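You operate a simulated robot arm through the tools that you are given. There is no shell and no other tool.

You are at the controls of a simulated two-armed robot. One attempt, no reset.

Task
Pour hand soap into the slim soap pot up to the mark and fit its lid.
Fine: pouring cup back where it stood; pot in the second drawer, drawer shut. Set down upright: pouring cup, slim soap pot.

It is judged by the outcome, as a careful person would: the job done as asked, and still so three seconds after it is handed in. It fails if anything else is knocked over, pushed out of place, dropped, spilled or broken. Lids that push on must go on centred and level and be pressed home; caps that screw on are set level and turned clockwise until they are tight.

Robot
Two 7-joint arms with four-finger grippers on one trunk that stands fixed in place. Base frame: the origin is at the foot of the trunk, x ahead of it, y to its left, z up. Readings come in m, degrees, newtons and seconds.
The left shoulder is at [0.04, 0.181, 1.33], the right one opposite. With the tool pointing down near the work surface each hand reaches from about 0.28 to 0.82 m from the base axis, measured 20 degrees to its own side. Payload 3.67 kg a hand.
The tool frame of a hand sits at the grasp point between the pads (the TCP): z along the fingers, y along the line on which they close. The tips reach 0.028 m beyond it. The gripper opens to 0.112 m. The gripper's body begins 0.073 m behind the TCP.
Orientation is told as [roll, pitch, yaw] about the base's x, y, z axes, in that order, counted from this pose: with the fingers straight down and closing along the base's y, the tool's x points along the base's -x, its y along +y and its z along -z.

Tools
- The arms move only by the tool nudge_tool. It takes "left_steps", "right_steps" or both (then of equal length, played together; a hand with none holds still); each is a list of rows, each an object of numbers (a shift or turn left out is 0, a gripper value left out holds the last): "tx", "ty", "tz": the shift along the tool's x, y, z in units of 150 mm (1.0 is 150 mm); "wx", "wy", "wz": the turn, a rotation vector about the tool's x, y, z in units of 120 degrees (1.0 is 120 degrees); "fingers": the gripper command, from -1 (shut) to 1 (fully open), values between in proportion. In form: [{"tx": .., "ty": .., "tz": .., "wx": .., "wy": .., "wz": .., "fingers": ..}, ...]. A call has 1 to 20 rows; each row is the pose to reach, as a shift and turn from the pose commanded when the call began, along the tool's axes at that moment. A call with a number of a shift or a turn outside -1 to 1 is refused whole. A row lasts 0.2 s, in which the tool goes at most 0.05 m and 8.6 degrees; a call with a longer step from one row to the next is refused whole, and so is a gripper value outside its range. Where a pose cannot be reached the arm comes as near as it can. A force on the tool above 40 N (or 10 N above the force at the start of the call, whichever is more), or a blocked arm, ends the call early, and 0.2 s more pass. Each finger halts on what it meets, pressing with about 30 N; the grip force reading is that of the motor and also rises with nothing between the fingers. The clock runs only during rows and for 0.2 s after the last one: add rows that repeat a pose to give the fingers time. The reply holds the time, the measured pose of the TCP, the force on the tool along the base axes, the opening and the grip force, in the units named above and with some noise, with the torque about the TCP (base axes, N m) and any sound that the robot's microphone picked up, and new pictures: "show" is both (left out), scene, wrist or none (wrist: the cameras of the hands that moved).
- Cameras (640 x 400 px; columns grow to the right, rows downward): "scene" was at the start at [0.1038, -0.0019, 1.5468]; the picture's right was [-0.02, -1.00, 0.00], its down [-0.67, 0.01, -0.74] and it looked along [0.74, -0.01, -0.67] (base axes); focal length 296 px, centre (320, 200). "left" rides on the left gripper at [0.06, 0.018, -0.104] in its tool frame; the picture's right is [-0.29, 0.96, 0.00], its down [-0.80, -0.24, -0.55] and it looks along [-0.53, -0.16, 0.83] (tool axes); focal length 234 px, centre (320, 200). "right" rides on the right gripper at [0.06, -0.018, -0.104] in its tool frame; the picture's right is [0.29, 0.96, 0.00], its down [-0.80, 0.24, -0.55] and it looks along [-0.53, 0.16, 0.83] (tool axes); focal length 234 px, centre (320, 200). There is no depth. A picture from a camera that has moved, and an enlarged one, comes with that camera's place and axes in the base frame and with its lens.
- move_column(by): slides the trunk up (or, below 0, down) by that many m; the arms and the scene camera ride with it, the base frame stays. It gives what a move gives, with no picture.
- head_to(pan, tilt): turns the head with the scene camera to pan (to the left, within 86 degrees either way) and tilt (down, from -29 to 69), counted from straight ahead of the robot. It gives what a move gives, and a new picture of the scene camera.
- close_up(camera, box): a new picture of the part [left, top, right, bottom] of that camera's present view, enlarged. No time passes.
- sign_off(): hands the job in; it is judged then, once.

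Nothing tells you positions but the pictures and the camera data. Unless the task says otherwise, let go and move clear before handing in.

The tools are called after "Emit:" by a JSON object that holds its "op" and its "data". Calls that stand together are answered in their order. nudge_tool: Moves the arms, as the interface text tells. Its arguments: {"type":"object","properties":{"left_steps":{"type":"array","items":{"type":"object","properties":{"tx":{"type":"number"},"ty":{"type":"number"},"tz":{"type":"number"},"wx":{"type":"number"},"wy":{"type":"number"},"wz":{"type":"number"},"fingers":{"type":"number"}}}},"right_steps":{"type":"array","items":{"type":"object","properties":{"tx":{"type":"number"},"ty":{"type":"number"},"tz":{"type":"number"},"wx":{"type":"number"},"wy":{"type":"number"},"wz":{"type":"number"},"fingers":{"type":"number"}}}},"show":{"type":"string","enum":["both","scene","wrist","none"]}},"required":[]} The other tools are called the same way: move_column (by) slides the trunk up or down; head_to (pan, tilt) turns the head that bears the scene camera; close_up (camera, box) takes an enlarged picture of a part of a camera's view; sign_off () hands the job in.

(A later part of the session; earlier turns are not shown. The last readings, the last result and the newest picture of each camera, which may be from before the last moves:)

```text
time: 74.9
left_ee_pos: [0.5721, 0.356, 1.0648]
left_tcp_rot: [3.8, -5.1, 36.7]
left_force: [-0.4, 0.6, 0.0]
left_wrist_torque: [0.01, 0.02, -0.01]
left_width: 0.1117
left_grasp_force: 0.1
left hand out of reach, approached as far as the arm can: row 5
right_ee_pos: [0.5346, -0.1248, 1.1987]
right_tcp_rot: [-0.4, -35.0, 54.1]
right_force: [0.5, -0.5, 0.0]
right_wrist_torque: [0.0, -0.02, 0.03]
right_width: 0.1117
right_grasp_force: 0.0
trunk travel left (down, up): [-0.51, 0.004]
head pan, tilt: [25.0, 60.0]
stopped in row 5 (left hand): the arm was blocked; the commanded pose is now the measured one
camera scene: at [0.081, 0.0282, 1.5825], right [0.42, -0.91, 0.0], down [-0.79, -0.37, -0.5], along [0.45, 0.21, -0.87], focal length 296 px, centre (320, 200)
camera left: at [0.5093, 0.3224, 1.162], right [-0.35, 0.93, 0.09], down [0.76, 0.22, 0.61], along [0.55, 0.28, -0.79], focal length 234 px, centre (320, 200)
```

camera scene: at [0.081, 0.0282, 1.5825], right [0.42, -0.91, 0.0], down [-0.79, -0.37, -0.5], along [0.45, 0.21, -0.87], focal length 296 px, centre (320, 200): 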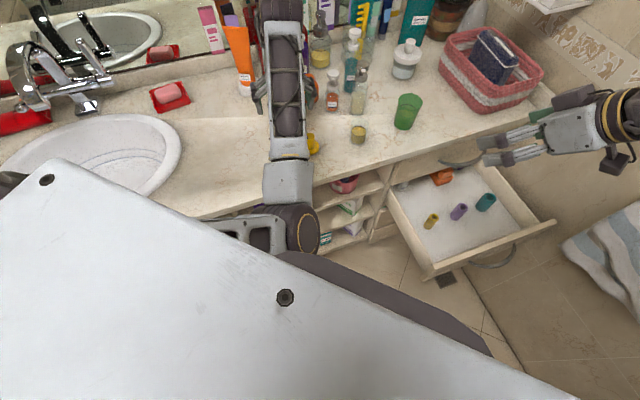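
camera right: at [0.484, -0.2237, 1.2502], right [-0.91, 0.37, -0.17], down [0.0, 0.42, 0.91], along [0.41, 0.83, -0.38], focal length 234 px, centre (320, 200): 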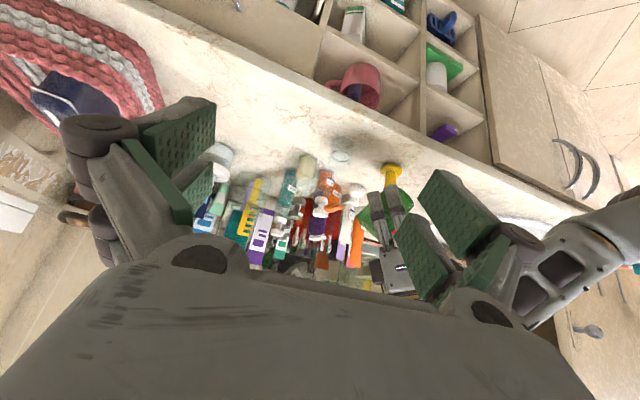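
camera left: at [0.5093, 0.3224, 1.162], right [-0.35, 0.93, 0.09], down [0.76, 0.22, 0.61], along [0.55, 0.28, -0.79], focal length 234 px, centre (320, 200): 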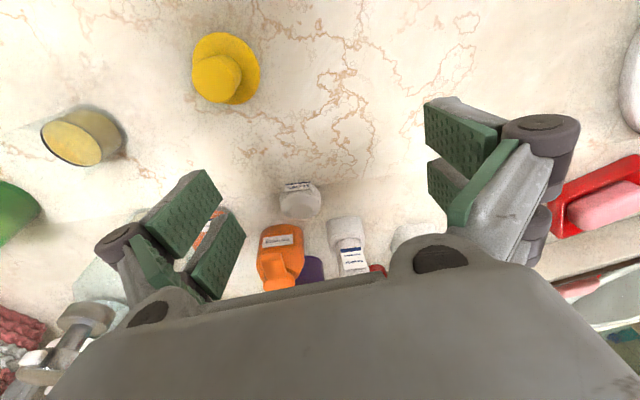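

The left arm keeps reaching its wrist limit with this elbow posture, so I'll stop using it. I'll roll it left and up again, which works reliably, to park it clear, and let the right arm do the lid and drawer.

Emit:
{"op": "nudge_tool", "data": {"left_steps": [{"ty": 0.074, "tz": -0.11, "wx": -0.0475, "wy": -0.0358, "wz": 0.0019, "fingers": 1}, {"tx": -0.001, "ty": 0.148, "tz": -0.22, "wx": -0.0951, "wy": -0.0715, "wz": 0.0037}, {"tx": -0.002, "ty": 0.222, "tz": -0.33, "wx": -0.1426, "wy": -0.1073, "wz": 0.0056}, {"tx": -0.002, "ty": 0.296, "tz": -0.44, "wx": -0.1901, "wy": -0.1431, "wz": 0.0075}, {"tx": -0.003, "ty": 0.37, "tz": -0.55, "wx": -0.2376, "wy": -0.1789, "wz": 0.0094}, {"tx": -0.003, "ty": 0.444, "tz": -0.66, "wx": -0.2852, "wy": -0.2146, "wz": 0.0112}, {"tx": -0.004, "ty": 0.518, "tz": -0.77, "wx": -0.3327, "wy": -0.2504, "wz": 0.0131}], "show": "scene"}}

```text
time: 76.5
left_ee_pos: [0.5209, 0.4031, 1.1845]
left_tcp_rot: [49.4, -30.8, 21.4]
left_force: [0.2, 0.2, -0.8]
left_wrist_torque: [-0.02, -0.01, 0.0]
left_width: 0.1121
left_grasp_force: 0.1
right_ee_pos: [0.5323, -0.1257, 1.198]
right_tcp_rot: [-0.4, -35.1, 54.2]
right_force: [0.3, -0.1, 0.4]
right_wrist_torque: [0.0, -0.01, 0.03]
right_width: 0.1117
right_grasp_force: 0.1
trunk travel left (down, up): [-0.51, 0.004]
head pan, tilt: [25.0, 60.0]
camera scene: at [0.0803, 0.028, 1.5825], right [0.42, -0.91, 0.0], down [-0.78, -0.37, -0.5], along [0.45, 0.21, -0.87], focal length 296 px, centre (320, 200)
```

scene: 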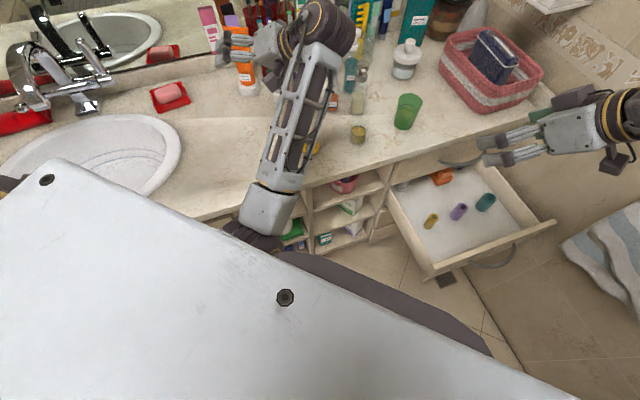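

It moved freely and touched nothing. I'll continue rolling up and back to a parked pose.

Emit:
{"op": "nudge_tool", "data": {"left_steps": [{"tx": -0.006, "ty": 0.134, "tz": -0.043, "wx": -0.0429, "wy": -0.0321, "wz": 0.0018, "fingers": 1}, {"tx": -0.013, "ty": 0.267, "tz": -0.085, "wx": -0.0857, "wy": -0.0642, "wz": 0.0035}, {"tx": -0.019, "ty": 0.401, "tz": -0.128, "wx": -0.1286, "wy": -0.0963, "wz": 0.0053}, {"tx": -0.026, "ty": 0.534, "tz": -0.171, "wx": -0.1714, "wy": -0.1285, "wz": 0.0071}, {"tx": -0.032, "ty": 0.668, "tz": -0.214, "wx": -0.2143, "wy": -0.1606, "wz": 0.0089}, {"tx": -0.039, "ty": 0.801, "tz": -0.256, "wx": -0.2571, "wy": -0.1927, "wz": 0.0106}, {"tx": -0.045, "ty": 0.935, "tz": -0.299, "wx": -0.3, "wy": -0.2248, "wz": 0.0124}], "show": "scene"}}

```text
time: 78.1
left_ee_pos: [0.44, 0.4338, 1.303]
left_tcp_rot: [103.4, -35.7, -10.1]
left_force: [-1.3, 0.3, -0.3]
left_wrist_torque: [0.01, -0.01, -0.02]
left_width: 0.1121
left_grasp_force: 0.1
right_ee_pos: [0.5322, -0.1245, 1.1997]
right_tcp_rot: [-0.5, -35.1, 54.2]
right_force: [-0.1, 0.0, 0.5]
right_wrist_torque: [0.03, -0.01, -0.05]
right_width: 0.112
right_grasp_force: 0.0
trunk travel left (down, up): [-0.51, 0.004]
head pan, tilt: [25.0, 60.0]
camera scene: at [0.0799, 0.0285, 1.5826], right [0.42, -0.91, 0.0], down [-0.78, -0.37, -0.5], along [0.45, 0.21, -0.87], focal length 296 px, centre (320, 200)
```

scene: 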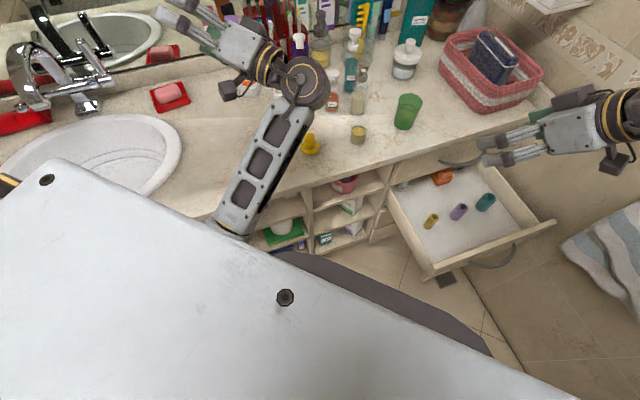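

The elbow has now swung to the outside left, a much better posture. I'll try once more to bring the hand round: first swing from fingers-left to fingers-forward, keeping the wrist low and steady.

Emit:
{"op": "nudge_tool", "data": {"left_steps": [{"tx": -0.0989, "ty": -0.0541, "tz": -0.0786, "wx": 0.0378, "wy": -0.0512, "wz": -0.0124, "fingers": 1}, {"tx": -0.1978, "ty": -0.1082, "tz": -0.1571, "wx": 0.0756, "wy": -0.1023, "wz": -0.0247}, {"tx": -0.2967, "ty": -0.1623, "tz": -0.2357, "wx": 0.1135, "wy": -0.1535, "wz": -0.0371}, {"tx": -0.3956, "ty": -0.2164, "tz": -0.3142, "wx": 0.1513, "wy": -0.2046, "wz": -0.0494}, {"tx": -0.4944, "ty": -0.2706, "tz": -0.3928, "wx": 0.1891, "wy": -0.2558, "wz": -0.0618}, {"tx": -0.5933, "ty": -0.3247, "tz": -0.4713, "wx": 0.2269, "wy": -0.3069, "wz": -0.0741}, {"tx": -0.6922, "ty": -0.3788, "tz": -0.5499, "wx": 0.2648, "wy": -0.3581, "wz": -0.0865}, {"tx": -0.7911, "ty": -0.4329, "tz": -0.6284, "wx": 0.3026, "wy": -0.4092, "wz": -0.0988}, {"tx": -0.89, "ty": -0.487, "tz": -0.707, "wx": 0.3404, "wy": -0.4604, "wz": -0.1112}], "show": "scene"}}

```text
time: 80.1
left_ee_pos: [0.5892, 0.3203, 1.3033]
left_tcp_rot: [103.5, -35.8, -80.2]
left_force: [0.0, 0.0, -0.1]
left_wrist_torque: [0.03, -0.02, -0.01]
left_width: 0.1121
left_grasp_force: 0.1
right_ee_pos: [0.5322, -0.1236, 1.1983]
right_tcp_rot: [-0.4, -35.0, 54.0]
right_force: [0.3, -0.5, 0.2]
right_wrist_torque: [0.01, 0.0, 0.02]
right_width: 0.112
right_grasp_force: 0.0
trunk travel left (down, up): [-0.51, 0.004]
head pan, tilt: [25.0, 60.0]
camera scene: at [0.081, 0.0287, 1.5825], right [0.42, -0.91, 0.0], down [-0.79, -0.37, -0.5], along [0.45, 0.21, -0.87], focal length 296 px, centre (320, 200)
```

scene: 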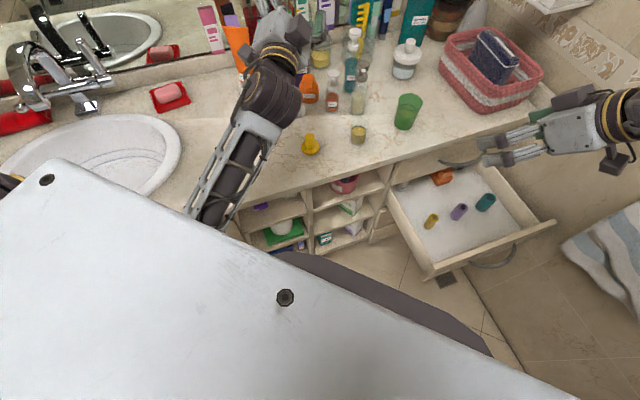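

The elbow is properly outside again. Now I'll pitch the fingers down by 75° while lowering the hand, over open counter.

Emit:
{"op": "nudge_tool", "data": {"left_steps": [{"tx": 0.0799, "ty": -0.1003, "tz": -0.0392, "wx": 0.0558, "wy": 0.0413, "fingers": 1}, {"tx": 0.1598, "ty": -0.2007, "tz": -0.0784, "wx": 0.1117, "wy": 0.0826}, {"tx": 0.2397, "ty": -0.301, "tz": -0.1177, "wx": 0.1675, "wy": 0.1239}, {"tx": 0.3196, "ty": -0.4013, "tz": -0.1569, "wx": 0.2234, "wy": 0.1652}, {"tx": 0.3994, "ty": -0.5017, "tz": -0.1961, "wx": 0.2792, "wy": 0.2065}, {"tx": 0.4793, "ty": -0.602, "tz": -0.2353, "wx": 0.3351, "wy": 0.2478}, {"tx": 0.5592, "ty": -0.7023, "tz": -0.2746, "wx": 0.3909, "wy": 0.2891}, {"tx": 0.6391, "ty": -0.8027, "tz": -0.3138, "wx": 0.4468, "wy": 0.3304}, {"tx": 0.719, "ty": -0.903, "tz": -0.353, "wx": 0.5026, "wy": 0.3717}], "show": "both"}}

```text
time: 82.1
left_ee_pos: [0.5677, 0.3202, 1.1231]
left_tcp_rot: [21.1, -15.2, -38.4]
left_force: [0.4, -0.4, -1.1]
left_wrist_torque: [0.01, -0.01, 0.02]
left_width: 0.1116
left_grasp_force: 0.1
right_ee_pos: [0.5327, -0.125, 1.1984]
right_tcp_rot: [-0.4, -35.0, 54.1]
right_force: [0.7, 0.5, -0.2]
right_wrist_torque: [0.05, 0.01, 0.02]
right_width: 0.1121
right_grasp_force: 0.0
trunk travel left (down, up): [-0.51, 0.004]
head pan, tilt: [25.0, 60.0]
camera scene: at [0.0816, 0.0282, 1.5825], right [0.42, -0.91, 0.0], down [-0.79, -0.37, -0.5], along [0.45, 0.21, -0.87], focal length 296 px, centre (320, 200)
camera left: at [0.4887, 0.3559, 1.2063], right [0.7, 0.58, 0.41], down [0.25, -0.74, 0.62], along [0.67, -0.33, -0.67], focal length 234 px, centre (320, 200)
```

scene: 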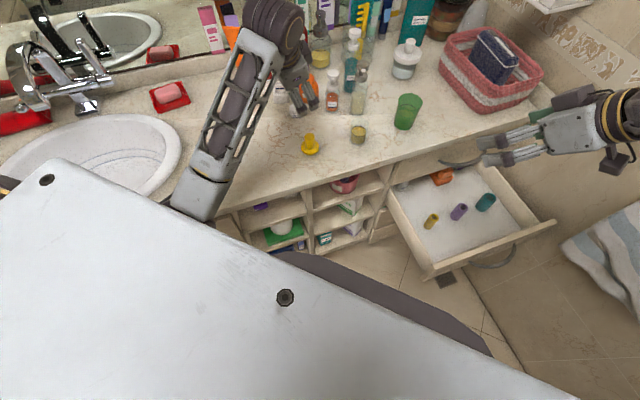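
left: 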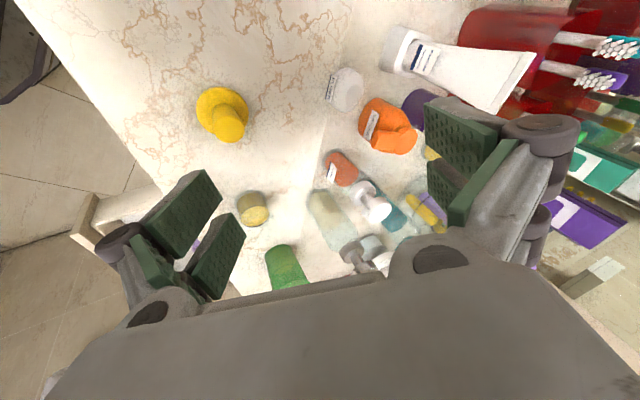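

Now the elbow is out and the arm moves freely. I'll finish pointing straight down directly above the lid.

Emit:
{"op": "nudge_tool", "data": {"left_steps": [{"ty": -0.065, "tz": 0.053, "wx": 0.0244, "wy": 0.0265, "wz": -0.0281, "fingers": 1}, {"ty": -0.13, "tz": 0.105, "wx": 0.0488, "wy": 0.053, "wz": -0.0561}, {"ty": -0.195, "tz": 0.158, "wx": 0.0733, "wy": 0.0795, "wz": -0.0842}, {"ty": -0.26, "tz": 0.211, "wx": 0.0977, "wy": 0.1059, "wz": -0.1123}, {"ty": -0.325, "tz": 0.263, "wx": 0.1221, "wy": 0.1324, "wz": -0.1403}, {"ty": -0.39, "tz": 0.316, "wx": 0.1465, "wy": 0.1589, "wz": -0.1684}], "show": "both"}}

```text
time: 83.5
left_ee_pos: [0.5591, 0.2793, 1.0613]
left_tcp_rot: [0.0, 0.0, -14.9]
left_force: [-0.8, 0.1, -0.4]
left_wrist_torque: [-0.01, 0.0, 0.01]
left_width: 0.1121
left_grasp_force: 0.0
right_ee_pos: [0.5335, -0.1242, 1.1985]
right_tcp_rot: [-0.3, -35.0, 54.1]
right_force: [0.2, 0.0, 0.4]
right_wrist_torque: [0.01, -0.01, -0.01]
right_width: 0.1118
right_grasp_force: 0.1
trunk travel left (down, up): [-0.51, 0.004]
head pan, tilt: [25.0, 60.0]
camera scene: at [0.081, 0.0286, 1.5825], right [0.42, -0.91, 0.0], down [-0.79, -0.37, -0.5], along [0.45, 0.21, -0.87], focal length 296 px, centre (320, 200)
camera left: at [0.5065, 0.3116, 1.1624], right [0.52, 0.85, 0.0], down [0.71, -0.44, 0.55], along [0.47, -0.29, -0.83], focal length 234 px, centre (320, 200)
```

scene: 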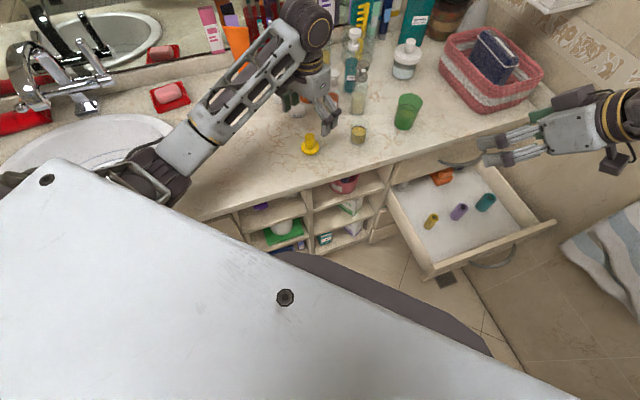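
left: 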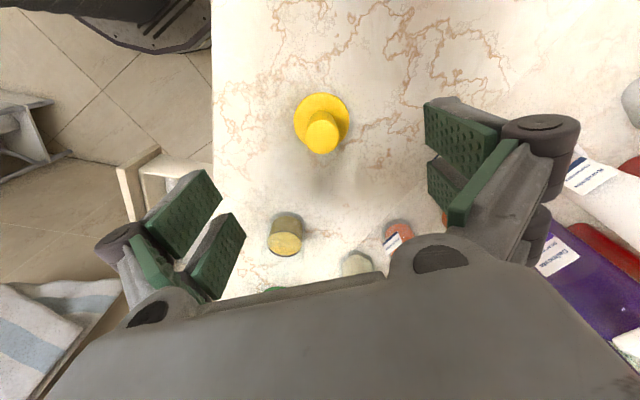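

The left hand is now vertical right above the lid, with the elbow out. I'll take a close look to fix the lid's exact position.

Emit:
{"op": "close_up", "data": {"camera": "left", "box": [280, 75, 370, 175]}}

Emit:
{"op": "close_up", "data": {"camera": "scene", "box": [290, 120, 380, 170]}}

```text
4.00 times, centred on (325, 125) of left
camera zoom: at [0.5065, 0.3116, 1.1624], right [0.52, 0.85, 0.0], down [0.71, -0.44, 0.55], along [0.47, -0.29, -0.83], focal length 937 px, centre (300, 500)
```

zoom: 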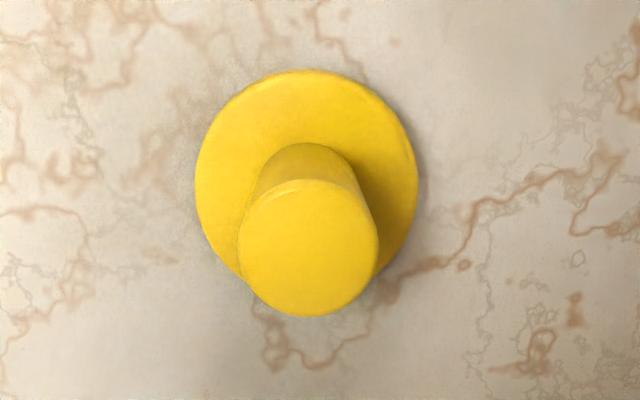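

```text
7.11 times, centred on (335, 145) of scene
camera zoom: at [0.081, 0.0286, 1.5825], right [0.42, -0.91, 0.0], down [-0.79, -0.37, -0.5], along [0.45, 0.21, -0.87], focal length 2106 px, centre (213, 591)
```

zoom: 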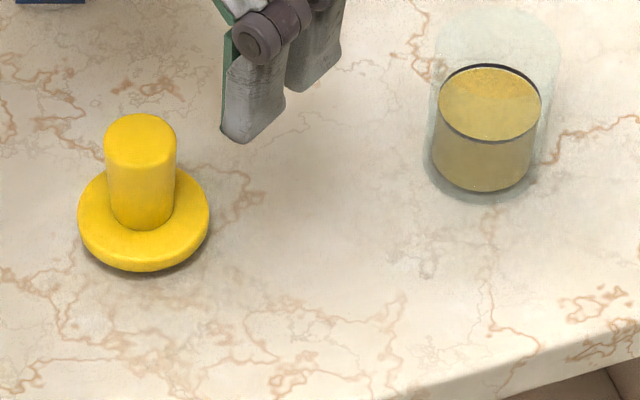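

The lid's axis is at (0.558, 0.282), upright, with the knob top near 0.985, and the soap sits right at the pot's ring. I'll descend around the knob, keeping the tips above the flange.

Emit:
{"op": "nudge_tool", "data": {"left_steps": [{"tx": 0.004, "ty": 0.004, "tz": 0.114, "fingers": 0.4}, {"tx": 0.007, "ty": 0.007, "tz": 0.24}, {"tx": 0.011, "ty": 0.011, "tz": 0.37}, {"tx": 0.013, "ty": 0.013, "tz": 0.49}, {"tx": 0.013, "ty": 0.013, "tz": 0.569}, {"tx": 0.013, "ty": 0.013, "tz": 0.569}], "show": "both"}}

Emit:
{"op": "close_up", "data": {"camera": "scene", "box": [285, 115, 335, 165]}}

```text
time: 84.9
left_ee_pos: [0.5572, 0.2803, 0.9756]
left_tcp_rot: [0.2, 0.0, -15.0]
left_force: [1.3, 0.4, 0.2]
left_wrist_torque: [0.01, -0.01, -0.05]
left_width: 0.0784
left_grasp_force: 0.0
right_ee_pos: [0.5329, -0.1255, 1.1991]
right_tcp_rot: [-0.5, -35.1, 54.1]
right_force: [0.8, 0.4, -0.1]
right_wrist_torque: [-0.01, 0.0, 0.04]
right_width: 0.1119
right_grasp_force: 0.1
trunk travel left (down, up): [-0.51, 0.004]
head pan, tilt: [25.0, 60.0]
camera scene: at [0.0806, 0.0278, 1.5825], right [0.42, -0.91, 0.0], down [-0.79, -0.37, -0.5], along [0.45, 0.21, -0.87], focal length 296 px, centre (320, 200)
camera left: at [0.5043, 0.3132, 1.0773], right [0.52, 0.85, 0.0], down [0.71, -0.44, 0.55], along [0.47, -0.29, -0.83], focal length 234 px, centre (320, 200)
```

scene: 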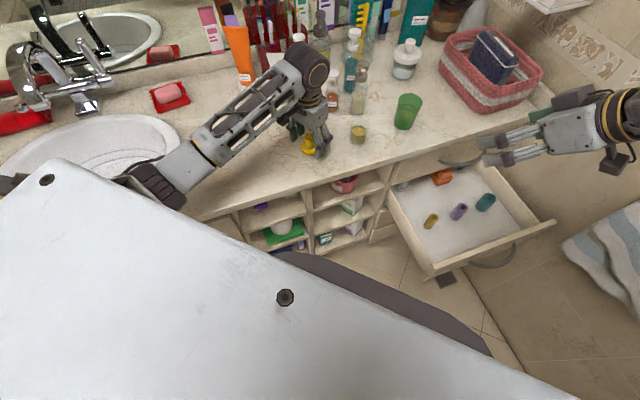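
left: 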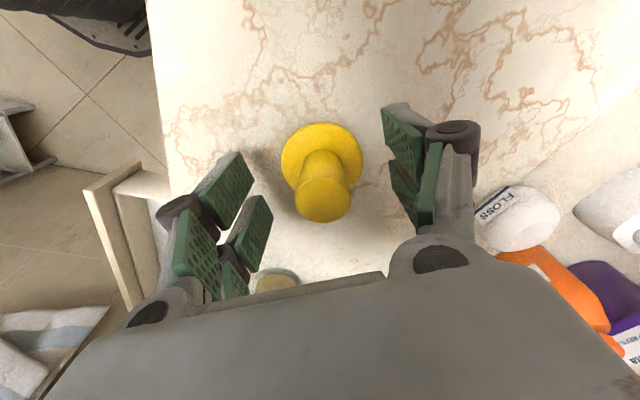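

```text
8.00 times, centred on (310, 140) of scene
camera zoom: at [0.0806, 0.0278, 1.5825], right [0.42, -0.91, 0.0], down [-0.79, -0.37, -0.5], along [0.45, 0.21, -0.87], focal length 2370 px, centre (400, 680)
```

zoom: 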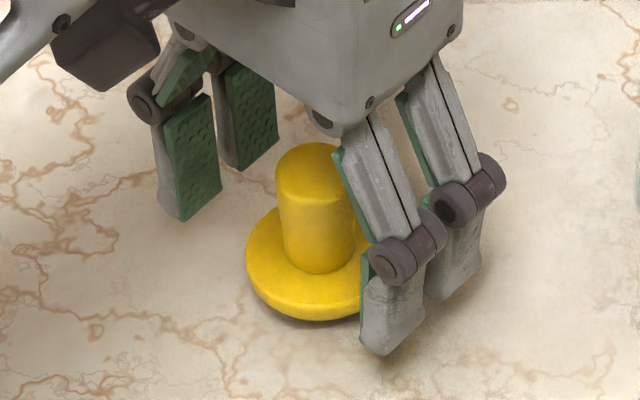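

The fingers straddle the knob with the tips only slightly above the flange. I'll rise 4 mm for safety and close on the knob.

Emit:
{"op": "nudge_tool", "data": {"left_steps": [{"tz": -0.027, "fingers": 0.4}, {"tz": -0.027, "fingers": -0.3}, {"tz": -0.027, "fingers": -0.45}, {"tz": -0.027, "fingers": -1}, {"tz": -0.027, "fingers": -1}, {"tz": -0.027, "fingers": -1}], "show": "wrist"}}

Emit:
{"op": "close_up", "data": {"camera": "scene", "box": [285, 115, 335, 165]}}

```text
time: 86.3
left_ee_pos: [0.5573, 0.2825, 0.9791]
left_tcp_rot: [0.2, 0.0, -15.0]
left_force: [0.3, -0.3, 0.3]
left_wrist_torque: [-0.02, 0.0, 0.0]
left_width: 0.0225
left_grasp_force: 30.0
right_ee_pos: [0.5331, -0.1254, 1.198]
right_tcp_rot: [-0.4, -35.2, 54.1]
right_force: [-0.4, -0.2, -0.1]
right_wrist_torque: [-0.01, -0.01, 0.0]
right_width: 0.112
right_grasp_force: 0.0
trunk travel left (down, up): [-0.51, 0.004]
head pan, tilt: [25.0, 60.0]
camera left: at [0.5048, 0.3133, 1.0813], right [0.52, 0.85, 0.0], down [0.71, -0.44, 0.55], along [0.47, -0.29, -0.83], focal length 234 px, centre (320, 200)
```

left: 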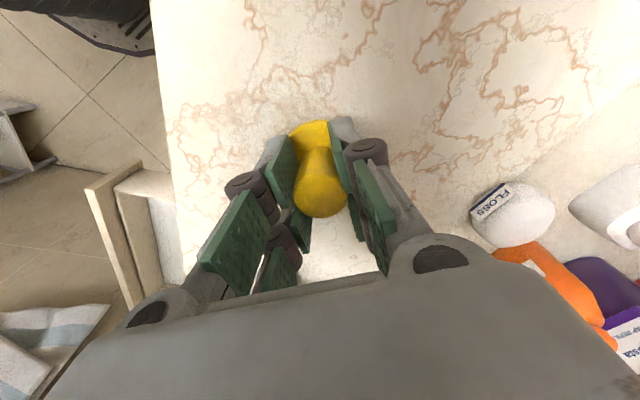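

```text
8.00 times, centred on (310, 140) of scene
camera zoom: at [0.0808, 0.028, 1.5825], right [0.42, -0.91, 0.0], down [-0.79, -0.37, -0.5], along [0.45, 0.21, -0.87], focal length 2370 px, centre (400, 680)
```

zoom: 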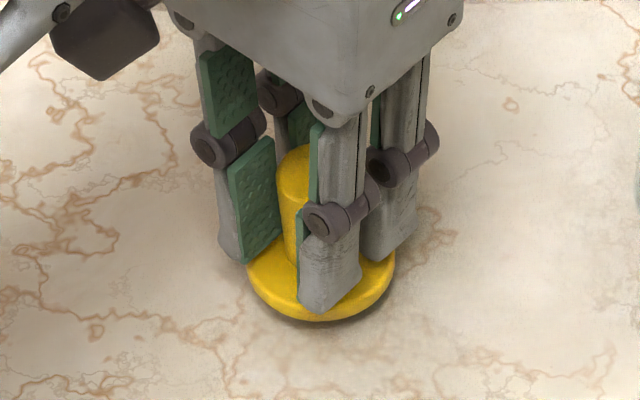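

The knob is held. I'll lift it gently and check that the lid hangs level.

Emit:
{"op": "nudge_tool", "data": {"left_steps": [{"tz": -0.05, "fingers": -1}, {"tz": -0.15}, {"tz": -0.28}, {"tz": -0.41}, {"tz": -0.52}, {"tz": -0.56}], "show": "wrist"}}

Emit:
{"op": "close_up", "data": {"camera": "scene", "box": [285, 95, 375, 155]}}

Emit:
{"op": "close_up", "data": {"camera": "right", "box": [320, 100, 480, 220]}}

```text
time: 87.7
left_ee_pos: [0.5586, 0.2818, 1.0637]
left_tcp_rot: [0.2, 0.1, -14.8]
left_force: [-0.1, 0.2, -1.3]
left_wrist_torque: [0.08, 0.03, 0.02]
left_width: 0.0228
left_grasp_force: 29.8
right_ee_pos: [0.5326, -0.1255, 1.1986]
right_tcp_rot: [-0.4, -35.1, 54.0]
right_force: [-1.1, 0.4, 0.2]
right_wrist_torque: [0.04, -0.03, 0.0]
right_width: 0.1122
right_grasp_force: 0.1
trunk travel left (down, up): [-0.51, 0.004]
head pan, tilt: [25.0, 60.0]
camera left: at [0.5052, 0.3136, 1.1651], right [0.52, 0.85, 0.0], down [0.71, -0.44, 0.55], along [0.47, -0.29, -0.83], focal length 234 px, centre (320, 200)
```

left: 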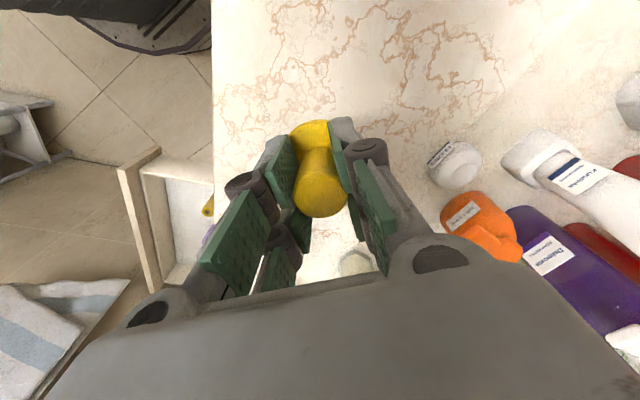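

```text
6.67 times, centred on (330, 125) of scene
camera zoom: at [0.0808, 0.0279, 1.5825], right [0.42, -0.91, 0.0], down [-0.79, -0.37, -0.5], along [0.45, 0.21, -0.87], focal length 1975 px, centre (253, 700)
```

zoom: 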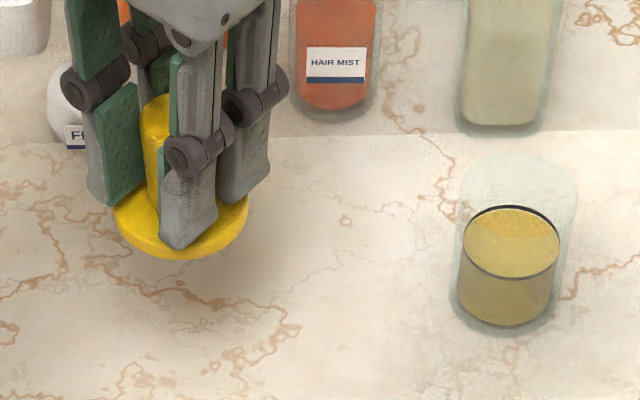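

```text
3.33 times, centred on (400, 160) of right
camera zoom: at [0.484, -0.2238, 1.2501], right [-0.91, 0.37, -0.17], down [0.0, 0.41, 0.91], along [0.41, 0.83, -0.38], focal length 781 px, centre (53, 333)
```

zoom: 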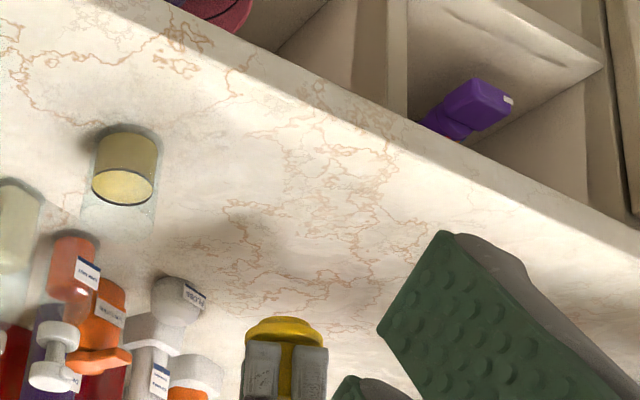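

The lid came up level. I'll check how it sits in the fingers so I can centre it on the pot, which I now fix at (0.652, 0.175).

Emit:
{"op": "close_up", "data": {"camera": "left", "box": [270, 100, 370, 240]}}

```text
2.86 times, centred on (320, 170) of left
camera zoom: at [0.5052, 0.3136, 1.1651], right [0.52, 0.85, 0.0], down [0.71, -0.44, 0.55], along [0.47, -0.29, -0.83], focal length 669 px, centre (320, 286)
```

zoom: 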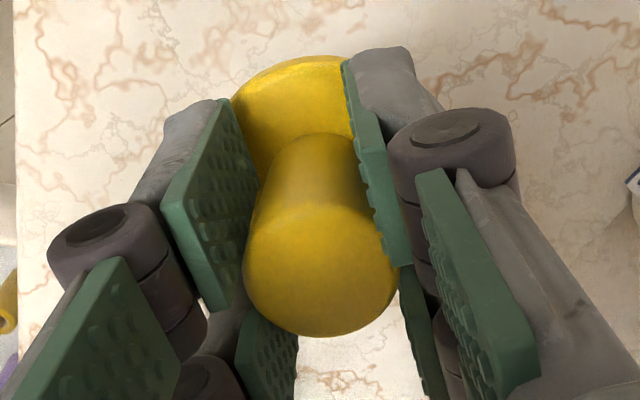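

The knob is centred in the grip. I'll carry the lid over the pot, holding it about 35 mm above the rim.

Emit:
{"op": "nudge_tool", "data": {"left_steps": [{"tz": -0.08, "fingers": -1}, {"tx": -0.08, "ty": -0.054, "tz": -0.13}, {"tx": -0.22, "ty": -0.148, "tz": -0.13}, {"tx": -0.37, "ty": -0.249, "tz": -0.13}, {"tx": -0.52, "ty": -0.35, "tz": -0.13}, {"tx": -0.66, "ty": -0.444, "tz": -0.13}, {"tx": -0.75, "ty": -0.5045, "tz": -0.13}, {"tx": -0.785, "ty": -0.528, "tz": -0.13}, {"tx": -0.785, "ty": -0.528, "tz": -0.13}], "show": "both"}}

Emit:
{"op": "close_up", "data": {"camera": "scene", "box": [325, 80, 395, 150]}}

Emit:
{"op": "close_up", "data": {"camera": "right", "box": [305, 120, 385, 210]}}

```text
time: 89.7
left_ee_pos: [0.6507, 0.1755, 1.0833]
left_tcp_rot: [0.2, 0.0, -14.9]
left_force: [-0.3, 0.0, -0.3]
left_wrist_torque: [0.0, 0.0, -0.02]
left_width: 0.0224
left_grasp_force: 29.9
right_ee_pos: [0.5328, -0.1248, 1.1989]
right_tcp_rot: [-0.4, -35.0, 54.2]
right_force: [0.2, -1.2, 0.4]
right_wrist_torque: [-0.02, 0.0, -0.02]
right_width: 0.1121
right_grasp_force: 0.0
trunk travel left (down, up): [-0.51, 0.004]
head pan, tilt: [25.0, 60.0]
camera scene: at [0.0808, 0.0279, 1.5825], right [0.42, -0.91, 0.0], down [-0.79, -0.37, -0.5], along [0.45, 0.21, -0.87], focal length 296 px, centre (320, 200)
camera left: at [0.597, 0.2073, 1.1849], right [0.53, 0.85, 0.0], down [0.71, -0.44, 0.55], along [0.47, -0.29, -0.83], focal length 234 px, centre (320, 200)
```

scene: 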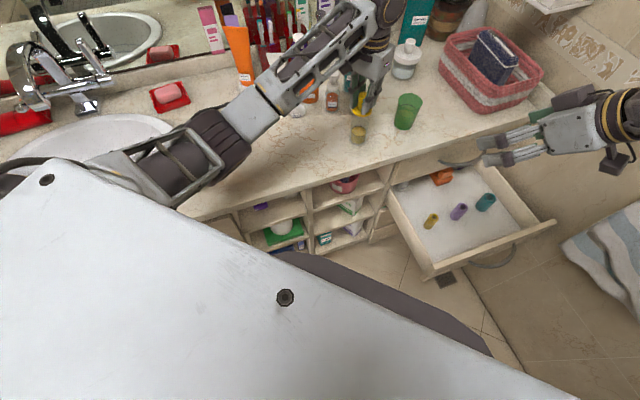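
left: 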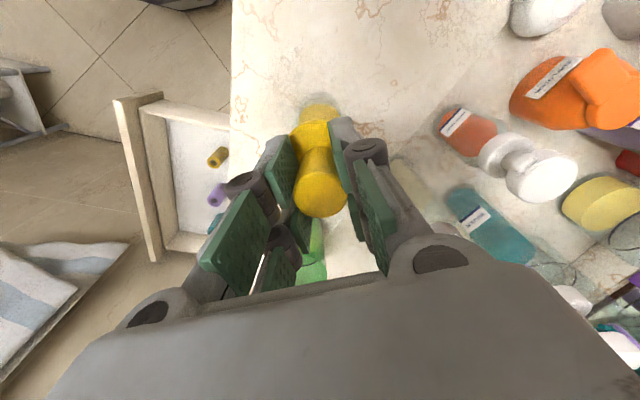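

```text
5.71 times, centred on (360, 115) of scene
camera zoom: at [0.0808, 0.0279, 1.5825], right [0.42, -0.91, 0.0], down [-0.79, -0.37, -0.5], along [0.45, 0.21, -0.87], focal length 1693 px, centre (91, 686)
```

zoom: 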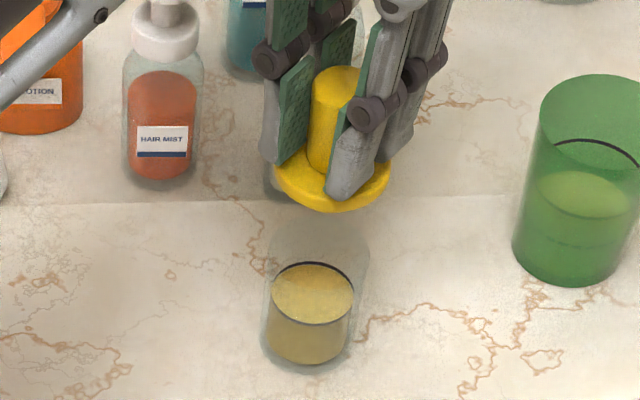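

```text
4.44 times, centred on (345, 165) of right
camera zoom: at [0.4841, -0.2238, 1.2501], right [-0.91, 0.37, -0.17], down [0.0, 0.41, 0.91], along [0.41, 0.83, -0.38], focal length 1041 px, centre (209, 356)
```

zoom: 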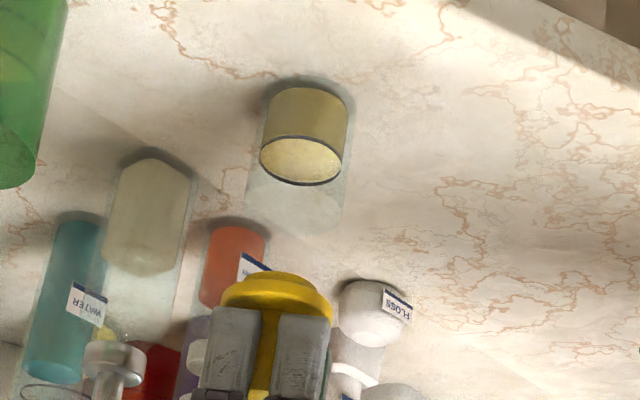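

The lid's plug is visible above the pot. I'll zoom both views to measure the centring precisely before lowering.

Emit:
{"op": "close_up", "data": {"camera": "right", "box": [318, 130, 358, 190]}}

Emit:
{"op": "close_up", "data": {"camera": "right", "box": [340, 180, 376, 202]}}

Emit:
{"op": "close_up", "data": {"camera": "scene", "box": [345, 100, 381, 148]}}

```text
6.67 times, centred on (338, 160) of right
camera zoom: at [0.4841, -0.2238, 1.2501], right [-0.91, 0.37, -0.17], down [0.0, 0.41, 0.91], along [0.41, 0.83, -0.38], focal length 1561 px, centre (200, 467)
```

zoom: 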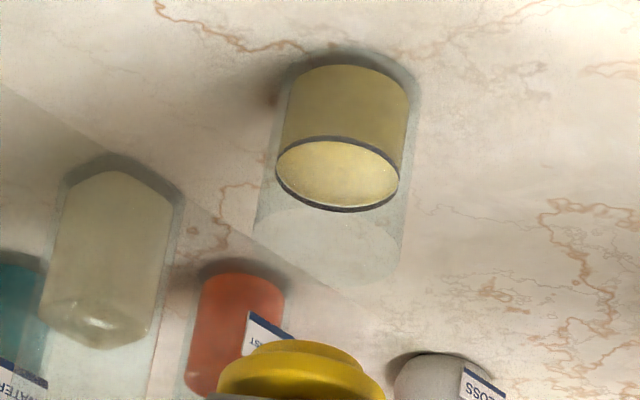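

```text
16.00 times, centred on (358, 191) of right
camera zoom: at [0.4841, -0.2238, 1.2501], right [-0.91, 0.37, -0.17], down [0.0, 0.41, 0.91], along [0.41, 0.83, -0.38], focal length 3747 px, centre (-288, 344)
```

zoom: 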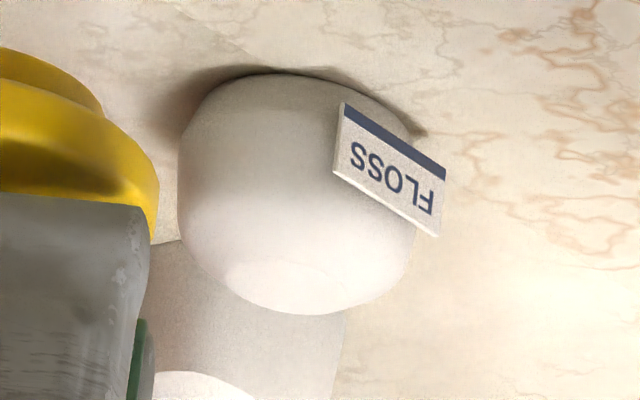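

```text
8.33 times, centred on (363, 124) of scene
camera zoom: at [0.0808, 0.0279, 1.5825], right [0.42, -0.91, 0.0], down [-0.79, -0.37, -0.5], along [0.45, 0.21, -0.87], focal length 2468 px, centre (-38, 833)
```

zoom: 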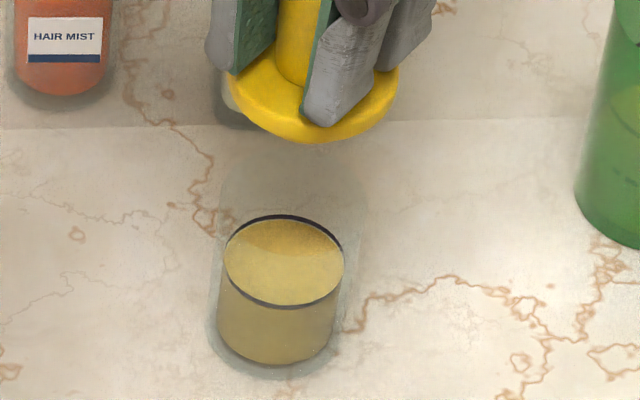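

I need a direct zoom of the plug from the right camera to measure its axis properly.

Emit:
{"op": "close_up", "data": {"camera": "right", "box": [318, 176, 350, 196]}}

Emit:
{"op": "close_up", "data": {"camera": "scene", "box": [351, 98, 377, 118]}}

Emit:
{"op": "close_up", "data": {"camera": "left", "box": [270, 90, 370, 230]}}

```text
16.00 times, centred on (334, 186) of right
camera zoom: at [0.4841, -0.2238, 1.2501], right [-0.91, 0.37, -0.17], down [0.0, 0.41, 0.91], along [0.41, 0.83, -0.38], focal length 3747 px, centre (96, 424)
```

zoom: 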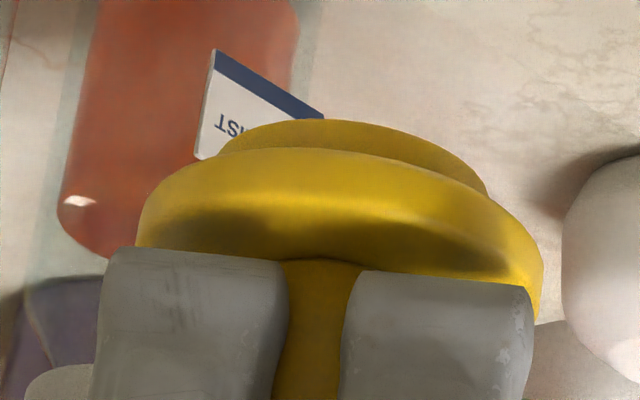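

```text
16.00 times, centred on (364, 108) of scene
camera zoom: at [0.0808, 0.0279, 1.5825], right [0.42, -0.91, 0.0], down [-0.79, -0.37, -0.5], along [0.45, 0.21, -0.87], focal length 4740 px, centre (-384, 1672)
```

zoom: 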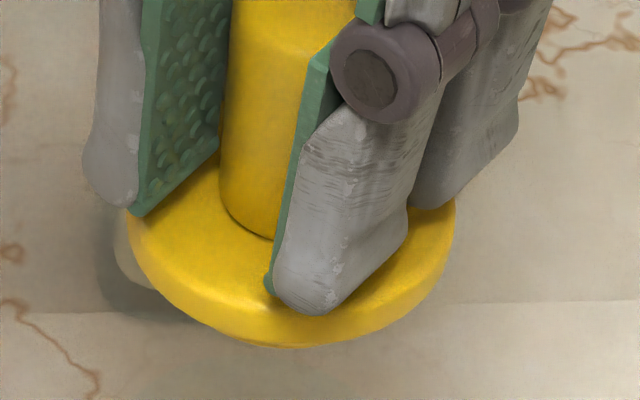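

```text
2.86 times, centred on (320, 160) of left
camera zoom: at [0.597, 0.2073, 1.1849], right [0.53, 0.85, 0.0], down [0.71, -0.44, 0.55], along [0.47, -0.29, -0.83], focal length 669 px, centre (320, 314)
```

zoom: 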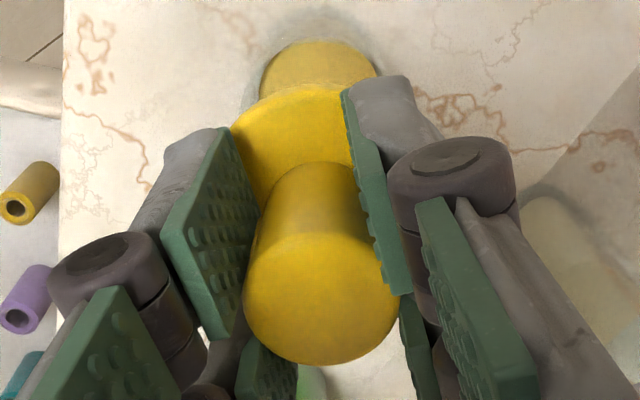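

The lid is centred over the pot to within about 1–2 mm. I'll nudge it 1 mm and lower it to just above the rim for another look.

Emit:
{"op": "nudge_tool", "data": {"left_steps": [{"tx": 0.002, "ty": -0.004, "tz": 0.06, "fingers": -1}, {"tx": 0.003, "ty": -0.008, "tz": 0.13}, {"tx": 0.003, "ty": -0.008, "tz": 0.19}, {"tx": 0.003, "ty": -0.008, "tz": 0.23}, {"tx": 0.003, "ty": -0.008, "tz": 0.23}], "show": "none"}}

Emit:
{"op": "close_up", "data": {"camera": "right", "box": [322, 135, 358, 185]}}

Emit:
{"op": "close_up", "data": {"camera": "scene", "box": [343, 102, 377, 146]}}

Emit:
{"op": "close_up", "data": {"camera": "left", "box": [270, 90, 370, 230]}}

```text
time: 90.9
left_ee_pos: [0.6494, 0.1752, 1.0473]
left_tcp_rot: [0.3, 0.0, -14.9]
left_force: [0.0, 0.5, -1.1]
left_wrist_torque: [-0.02, 0.01, 0.01]
left_width: 0.0222
left_grasp_force: 30.3
right_ee_pos: [0.5324, -0.1252, 1.1989]
right_tcp_rot: [-0.3, -35.1, 54.1]
right_force: [-0.9, 0.4, -0.1]
right_wrist_torque: [-0.02, -0.02, 0.02]
right_width: 0.112
right_grasp_force: 0.1
trunk travel left (down, up): [-0.51, 0.004]
head pan, tilt: [25.0, 60.0]
```

```text
8.00 times, centred on (340, 160) of right
camera zoom: at [0.4841, -0.2238, 1.2501], right [-0.91, 0.37, -0.17], down [0.0, 0.41, 0.91], along [0.41, 0.83, -0.38], focal length 1873 px, centre (160, 520)
```

zoom: 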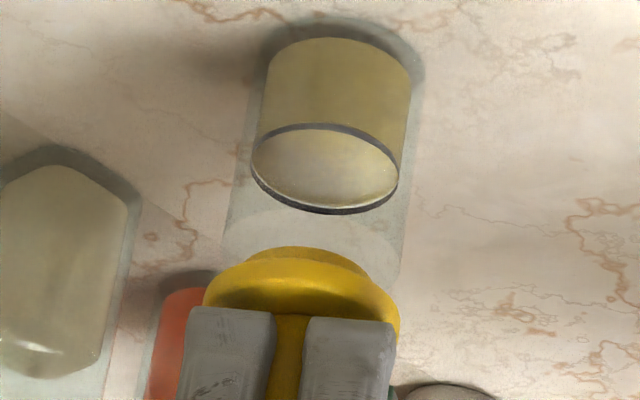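

```text
9.09 times, centred on (360, 124) of scene
camera zoom: at [0.0808, 0.0279, 1.5825], right [0.42, -0.91, 0.0], down [-0.79, -0.37, -0.5], along [0.45, 0.21, -0.87], focal length 2693 px, centre (-44, 891)
```

zoom: 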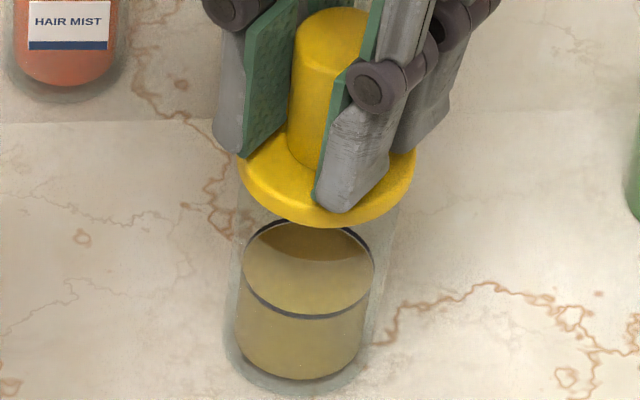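

```text
2.86 times, centred on (320, 160) of left
camera zoom: at [0.5971, 0.2069, 1.1498], right [0.52, 0.85, 0.0], down [0.71, -0.44, 0.55], along [0.47, -0.29, -0.83], focal length 669 px, centre (320, 314)
```

zoom: 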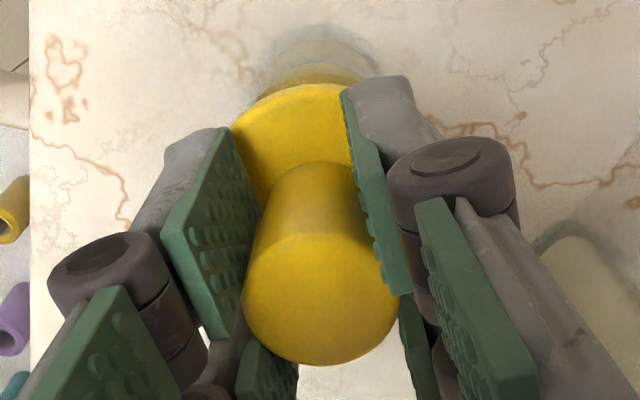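

Alignment is within about 1 mm in both views. I'll lower it slowly toward the rim and watch the force.

Emit:
{"op": "nudge_tool", "data": {"left_steps": [{"tx": 0.005, "ty": -0.003, "tz": 0.015, "fingers": -1}, {"tx": 0.005, "ty": -0.003, "tz": 0.03}, {"tx": 0.005, "ty": -0.003, "tz": 0.04}], "show": "none"}}

Emit:
{"op": "nudge_tool", "data": {"left_steps": [{"tz": 0.01, "fingers": -1}, {"tz": 0.02}, {"tz": 0.02}], "show": "none"}}

Emit:
{"op": "close_up", "data": {"camera": "right", "box": [322, 135, 358, 185]}}

Emit:
{"op": "close_up", "data": {"camera": "scene", "box": [343, 102, 377, 146]}}

```text
time: 91.7
left_ee_pos: [0.6482, 0.1745, 1.0427]
left_tcp_rot: [0.1, 0.0, -15.0]
left_force: [0.5, 0.1, -0.8]
left_wrist_torque: [0.0, 0.01, 0.03]
left_width: 0.0223
left_grasp_force: 29.5
right_ee_pos: [0.5316, -0.1253, 1.198]
right_tcp_rot: [-0.4, -35.1, 54.2]
right_force: [1.3, 0.3, -0.6]
right_wrist_torque: [0.0, -0.01, -0.03]
right_width: 0.1122
right_grasp_force: 0.0
trunk travel left (down, up): [-0.51, 0.004]
head pan, tilt: [25.0, 60.0]
```

```text
time: 92.5
left_ee_pos: [0.6492, 0.1739, 1.0391]
left_tcp_rot: [0.3, 0.1, -14.9]
left_force: [0.8, 0.7, -0.7]
left_wrist_torque: [-0.01, 0.03, -0.03]
left_width: 0.0222
left_grasp_force: 29.7
right_ee_pos: [0.5324, -0.1261, 1.198]
right_tcp_rot: [-0.5, -35.1, 54.2]
right_force: [0.0, 0.2, 0.2]
right_wrist_torque: [0.01, 0.01, 0.04]
right_width: 0.112
right_grasp_force: 0.0
trunk travel left (down, up): [-0.51, 0.004]
head pan, tilt: [25.0, 60.0]
```

```text
8.00 times, centred on (340, 160) of right
camera zoom: at [0.4841, -0.2238, 1.2501], right [-0.91, 0.37, -0.17], down [0.0, 0.41, 0.91], along [0.41, 0.83, -0.38], focal length 1873 px, centre (160, 520)
```

zoom: 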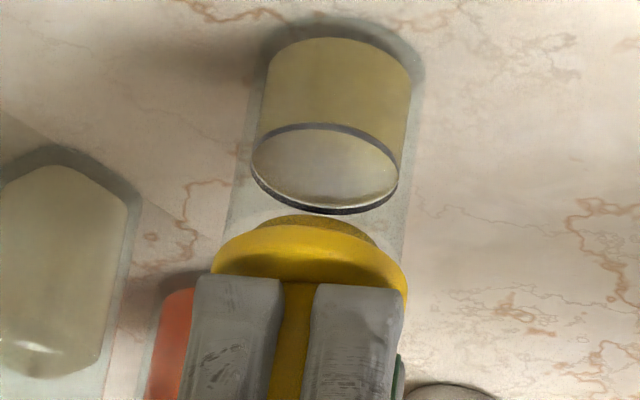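

```text
9.09 times, centred on (360, 124) of scene
camera zoom: at [0.0808, 0.0279, 1.5825], right [0.42, -0.91, 0.0], down [-0.79, -0.37, -0.5], along [0.45, 0.21, -0.87], focal length 2693 px, centre (-44, 891)
```

zoom: 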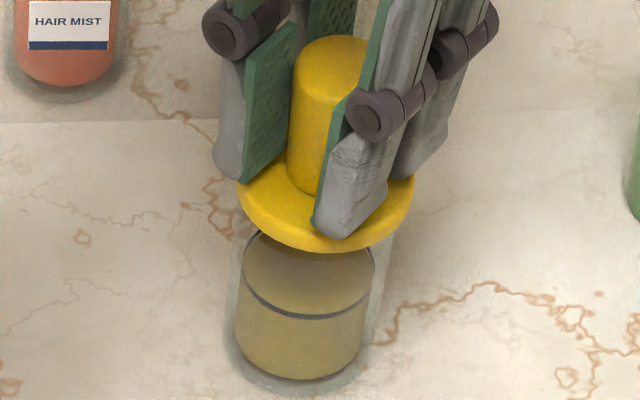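

The plug is entering the mouth with no side force and is well centred. I'll continue down a couple of millimetres at a time.

Emit:
{"op": "nudge_tool", "data": {"left_steps": [{"tz": 0.01, "fingers": -1}, {"tz": 0.02}, {"tz": 0.02}], "show": "none"}}

Emit:
{"op": "nudge_tool", "data": {"left_steps": [{"tz": 0.01, "fingers": -1}, {"tz": 0.02}, {"tz": 0.02}], "show": "none"}}

Emit:
{"op": "close_up", "data": {"camera": "right", "box": [322, 135, 358, 185]}}

Emit:
{"op": "close_up", "data": {"camera": "scene", "box": [343, 102, 377, 146]}}

```text
time: 93.3
left_ee_pos: [0.6495, 0.1746, 1.0372]
left_tcp_rot: [0.2, 0.1, -14.9]
left_force: [0.1, 0.7, -1.1]
left_wrist_torque: [0.02, 0.01, -0.03]
left_width: 0.0223
left_grasp_force: 30.2
right_ee_pos: [0.5325, -0.1258, 1.1981]
right_tcp_rot: [-0.4, -35.1, 54.1]
right_force: [0.2, -0.3, 0.8]
right_wrist_torque: [0.0, 0.01, 0.01]
right_width: 0.1121
right_grasp_force: 0.0
trunk travel left (down, up): [-0.51, 0.004]
head pan, tilt: [25.0, 60.0]
```

```text
time: 94.1
left_ee_pos: [0.648, 0.1731, 1.0338]
left_tcp_rot: [0.2, 0.0, -14.9]
left_force: [-0.1, 1.3, 0.5]
left_wrist_torque: [0.02, 0.02, 0.0]
left_width: 0.0221
left_grasp_force: 29.6
right_ee_pos: [0.5332, -0.1252, 1.1981]
right_tcp_rot: [-0.5, -35.0, 54.1]
right_force: [0.4, -0.6, -0.1]
right_wrist_torque: [0.02, -0.02, -0.03]
right_width: 0.1121
right_grasp_force: 0.1
trunk travel left (down, up): [-0.51, 0.004]
head pan, tilt: [25.0, 60.0]
```

```text
8.00 times, centred on (340, 160) of right
camera zoom: at [0.4841, -0.2238, 1.2501], right [-0.91, 0.37, -0.17], down [0.0, 0.41, 0.91], along [0.41, 0.83, -0.38], focal length 1873 px, centre (160, 520)
```

zoom: 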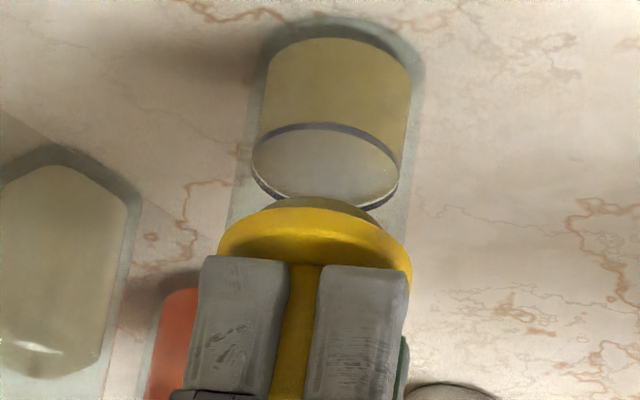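

```text
9.09 times, centred on (360, 124) of scene
camera zoom: at [0.0809, 0.028, 1.5825], right [0.42, -0.91, 0.0], down [-0.79, -0.37, -0.5], along [0.45, 0.21, -0.87], focal length 2693 px, centre (-44, 891)
```

zoom: 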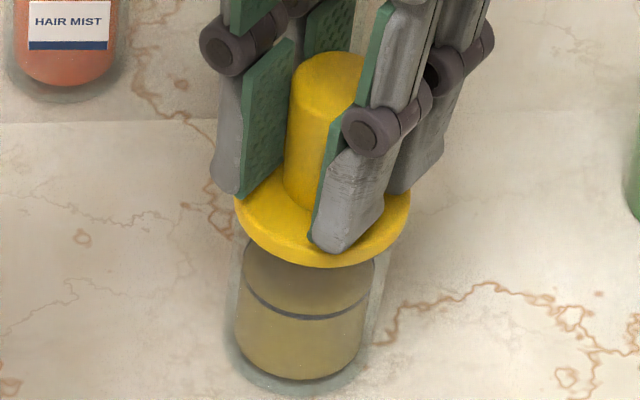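

Still nearly free. I'll continue down until the flange meets the rim.

Emit:
{"op": "nudge_tool", "data": {"left_steps": [{"tz": 0.007, "fingers": -1}, {"tz": 0.013}, {"tz": 0.013}], "show": "none"}}

Emit:
{"op": "nudge_tool", "data": {"left_steps": [{"tz": 0.007, "fingers": -1}, {"tz": 0.013}, {"tz": 0.013}], "show": "none"}}

Emit:
{"op": "close_up", "data": {"camera": "right", "box": [322, 135, 358, 185]}}

```text
time: 94.9
left_ee_pos: [0.6493, 0.1743, 1.0323]
left_tcp_rot: [0.3, -0.1, -14.9]
left_force: [0.1, 0.9, 7.3]
left_wrist_torque: [0.04, 0.15, -0.04]
left_width: 0.0223
left_grasp_force: 29.8
right_ee_pos: [0.5331, -0.1252, 1.1996]
right_tcp_rot: [-0.4, -35.1, 54.2]
right_force: [0.2, -0.1, 0.6]
right_wrist_torque: [-0.04, -0.07, 0.01]
right_width: 0.1122
right_grasp_force: 0.1
trunk travel left (down, up): [-0.51, 0.004]
head pan, tilt: [25.0, 60.0]
```

```text
time: 95.7
left_ee_pos: [0.6472, 0.1733, 1.0324]
left_tcp_rot: [0.2, -0.3, -15.0]
left_force: [3.7, 2.4, 19.9]
left_wrist_torque: [-0.03, -0.04, -0.02]
left_width: 0.0223
left_grasp_force: 29.7
right_ee_pos: [0.5315, -0.1254, 1.1991]
right_tcp_rot: [-0.5, -35.1, 54.2]
right_force: [-0.1, 0.3, 0.0]
right_wrist_torque: [-0.02, 0.04, 0.0]
right_width: 0.1121
right_grasp_force: 0.0
trunk travel left (down, up): [-0.51, 0.004]
head pan, tilt: [25.0, 60.0]
```

```text
8.00 times, centred on (340, 160) of right
camera zoom: at [0.4826, -0.2239, 1.2508], right [-0.91, 0.37, -0.17], down [0.0, 0.41, 0.91], along [0.41, 0.83, -0.38], focal length 1873 px, centre (160, 520)
```

zoom: 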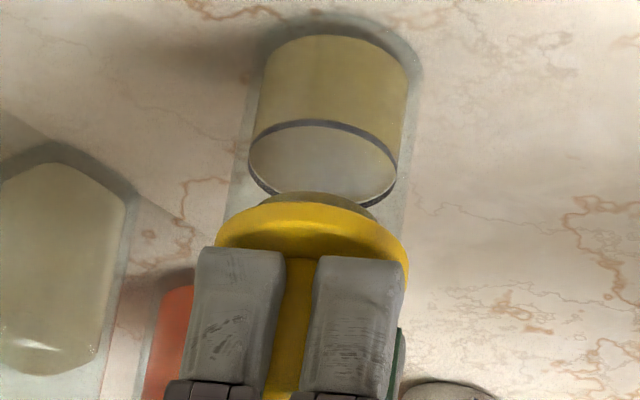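

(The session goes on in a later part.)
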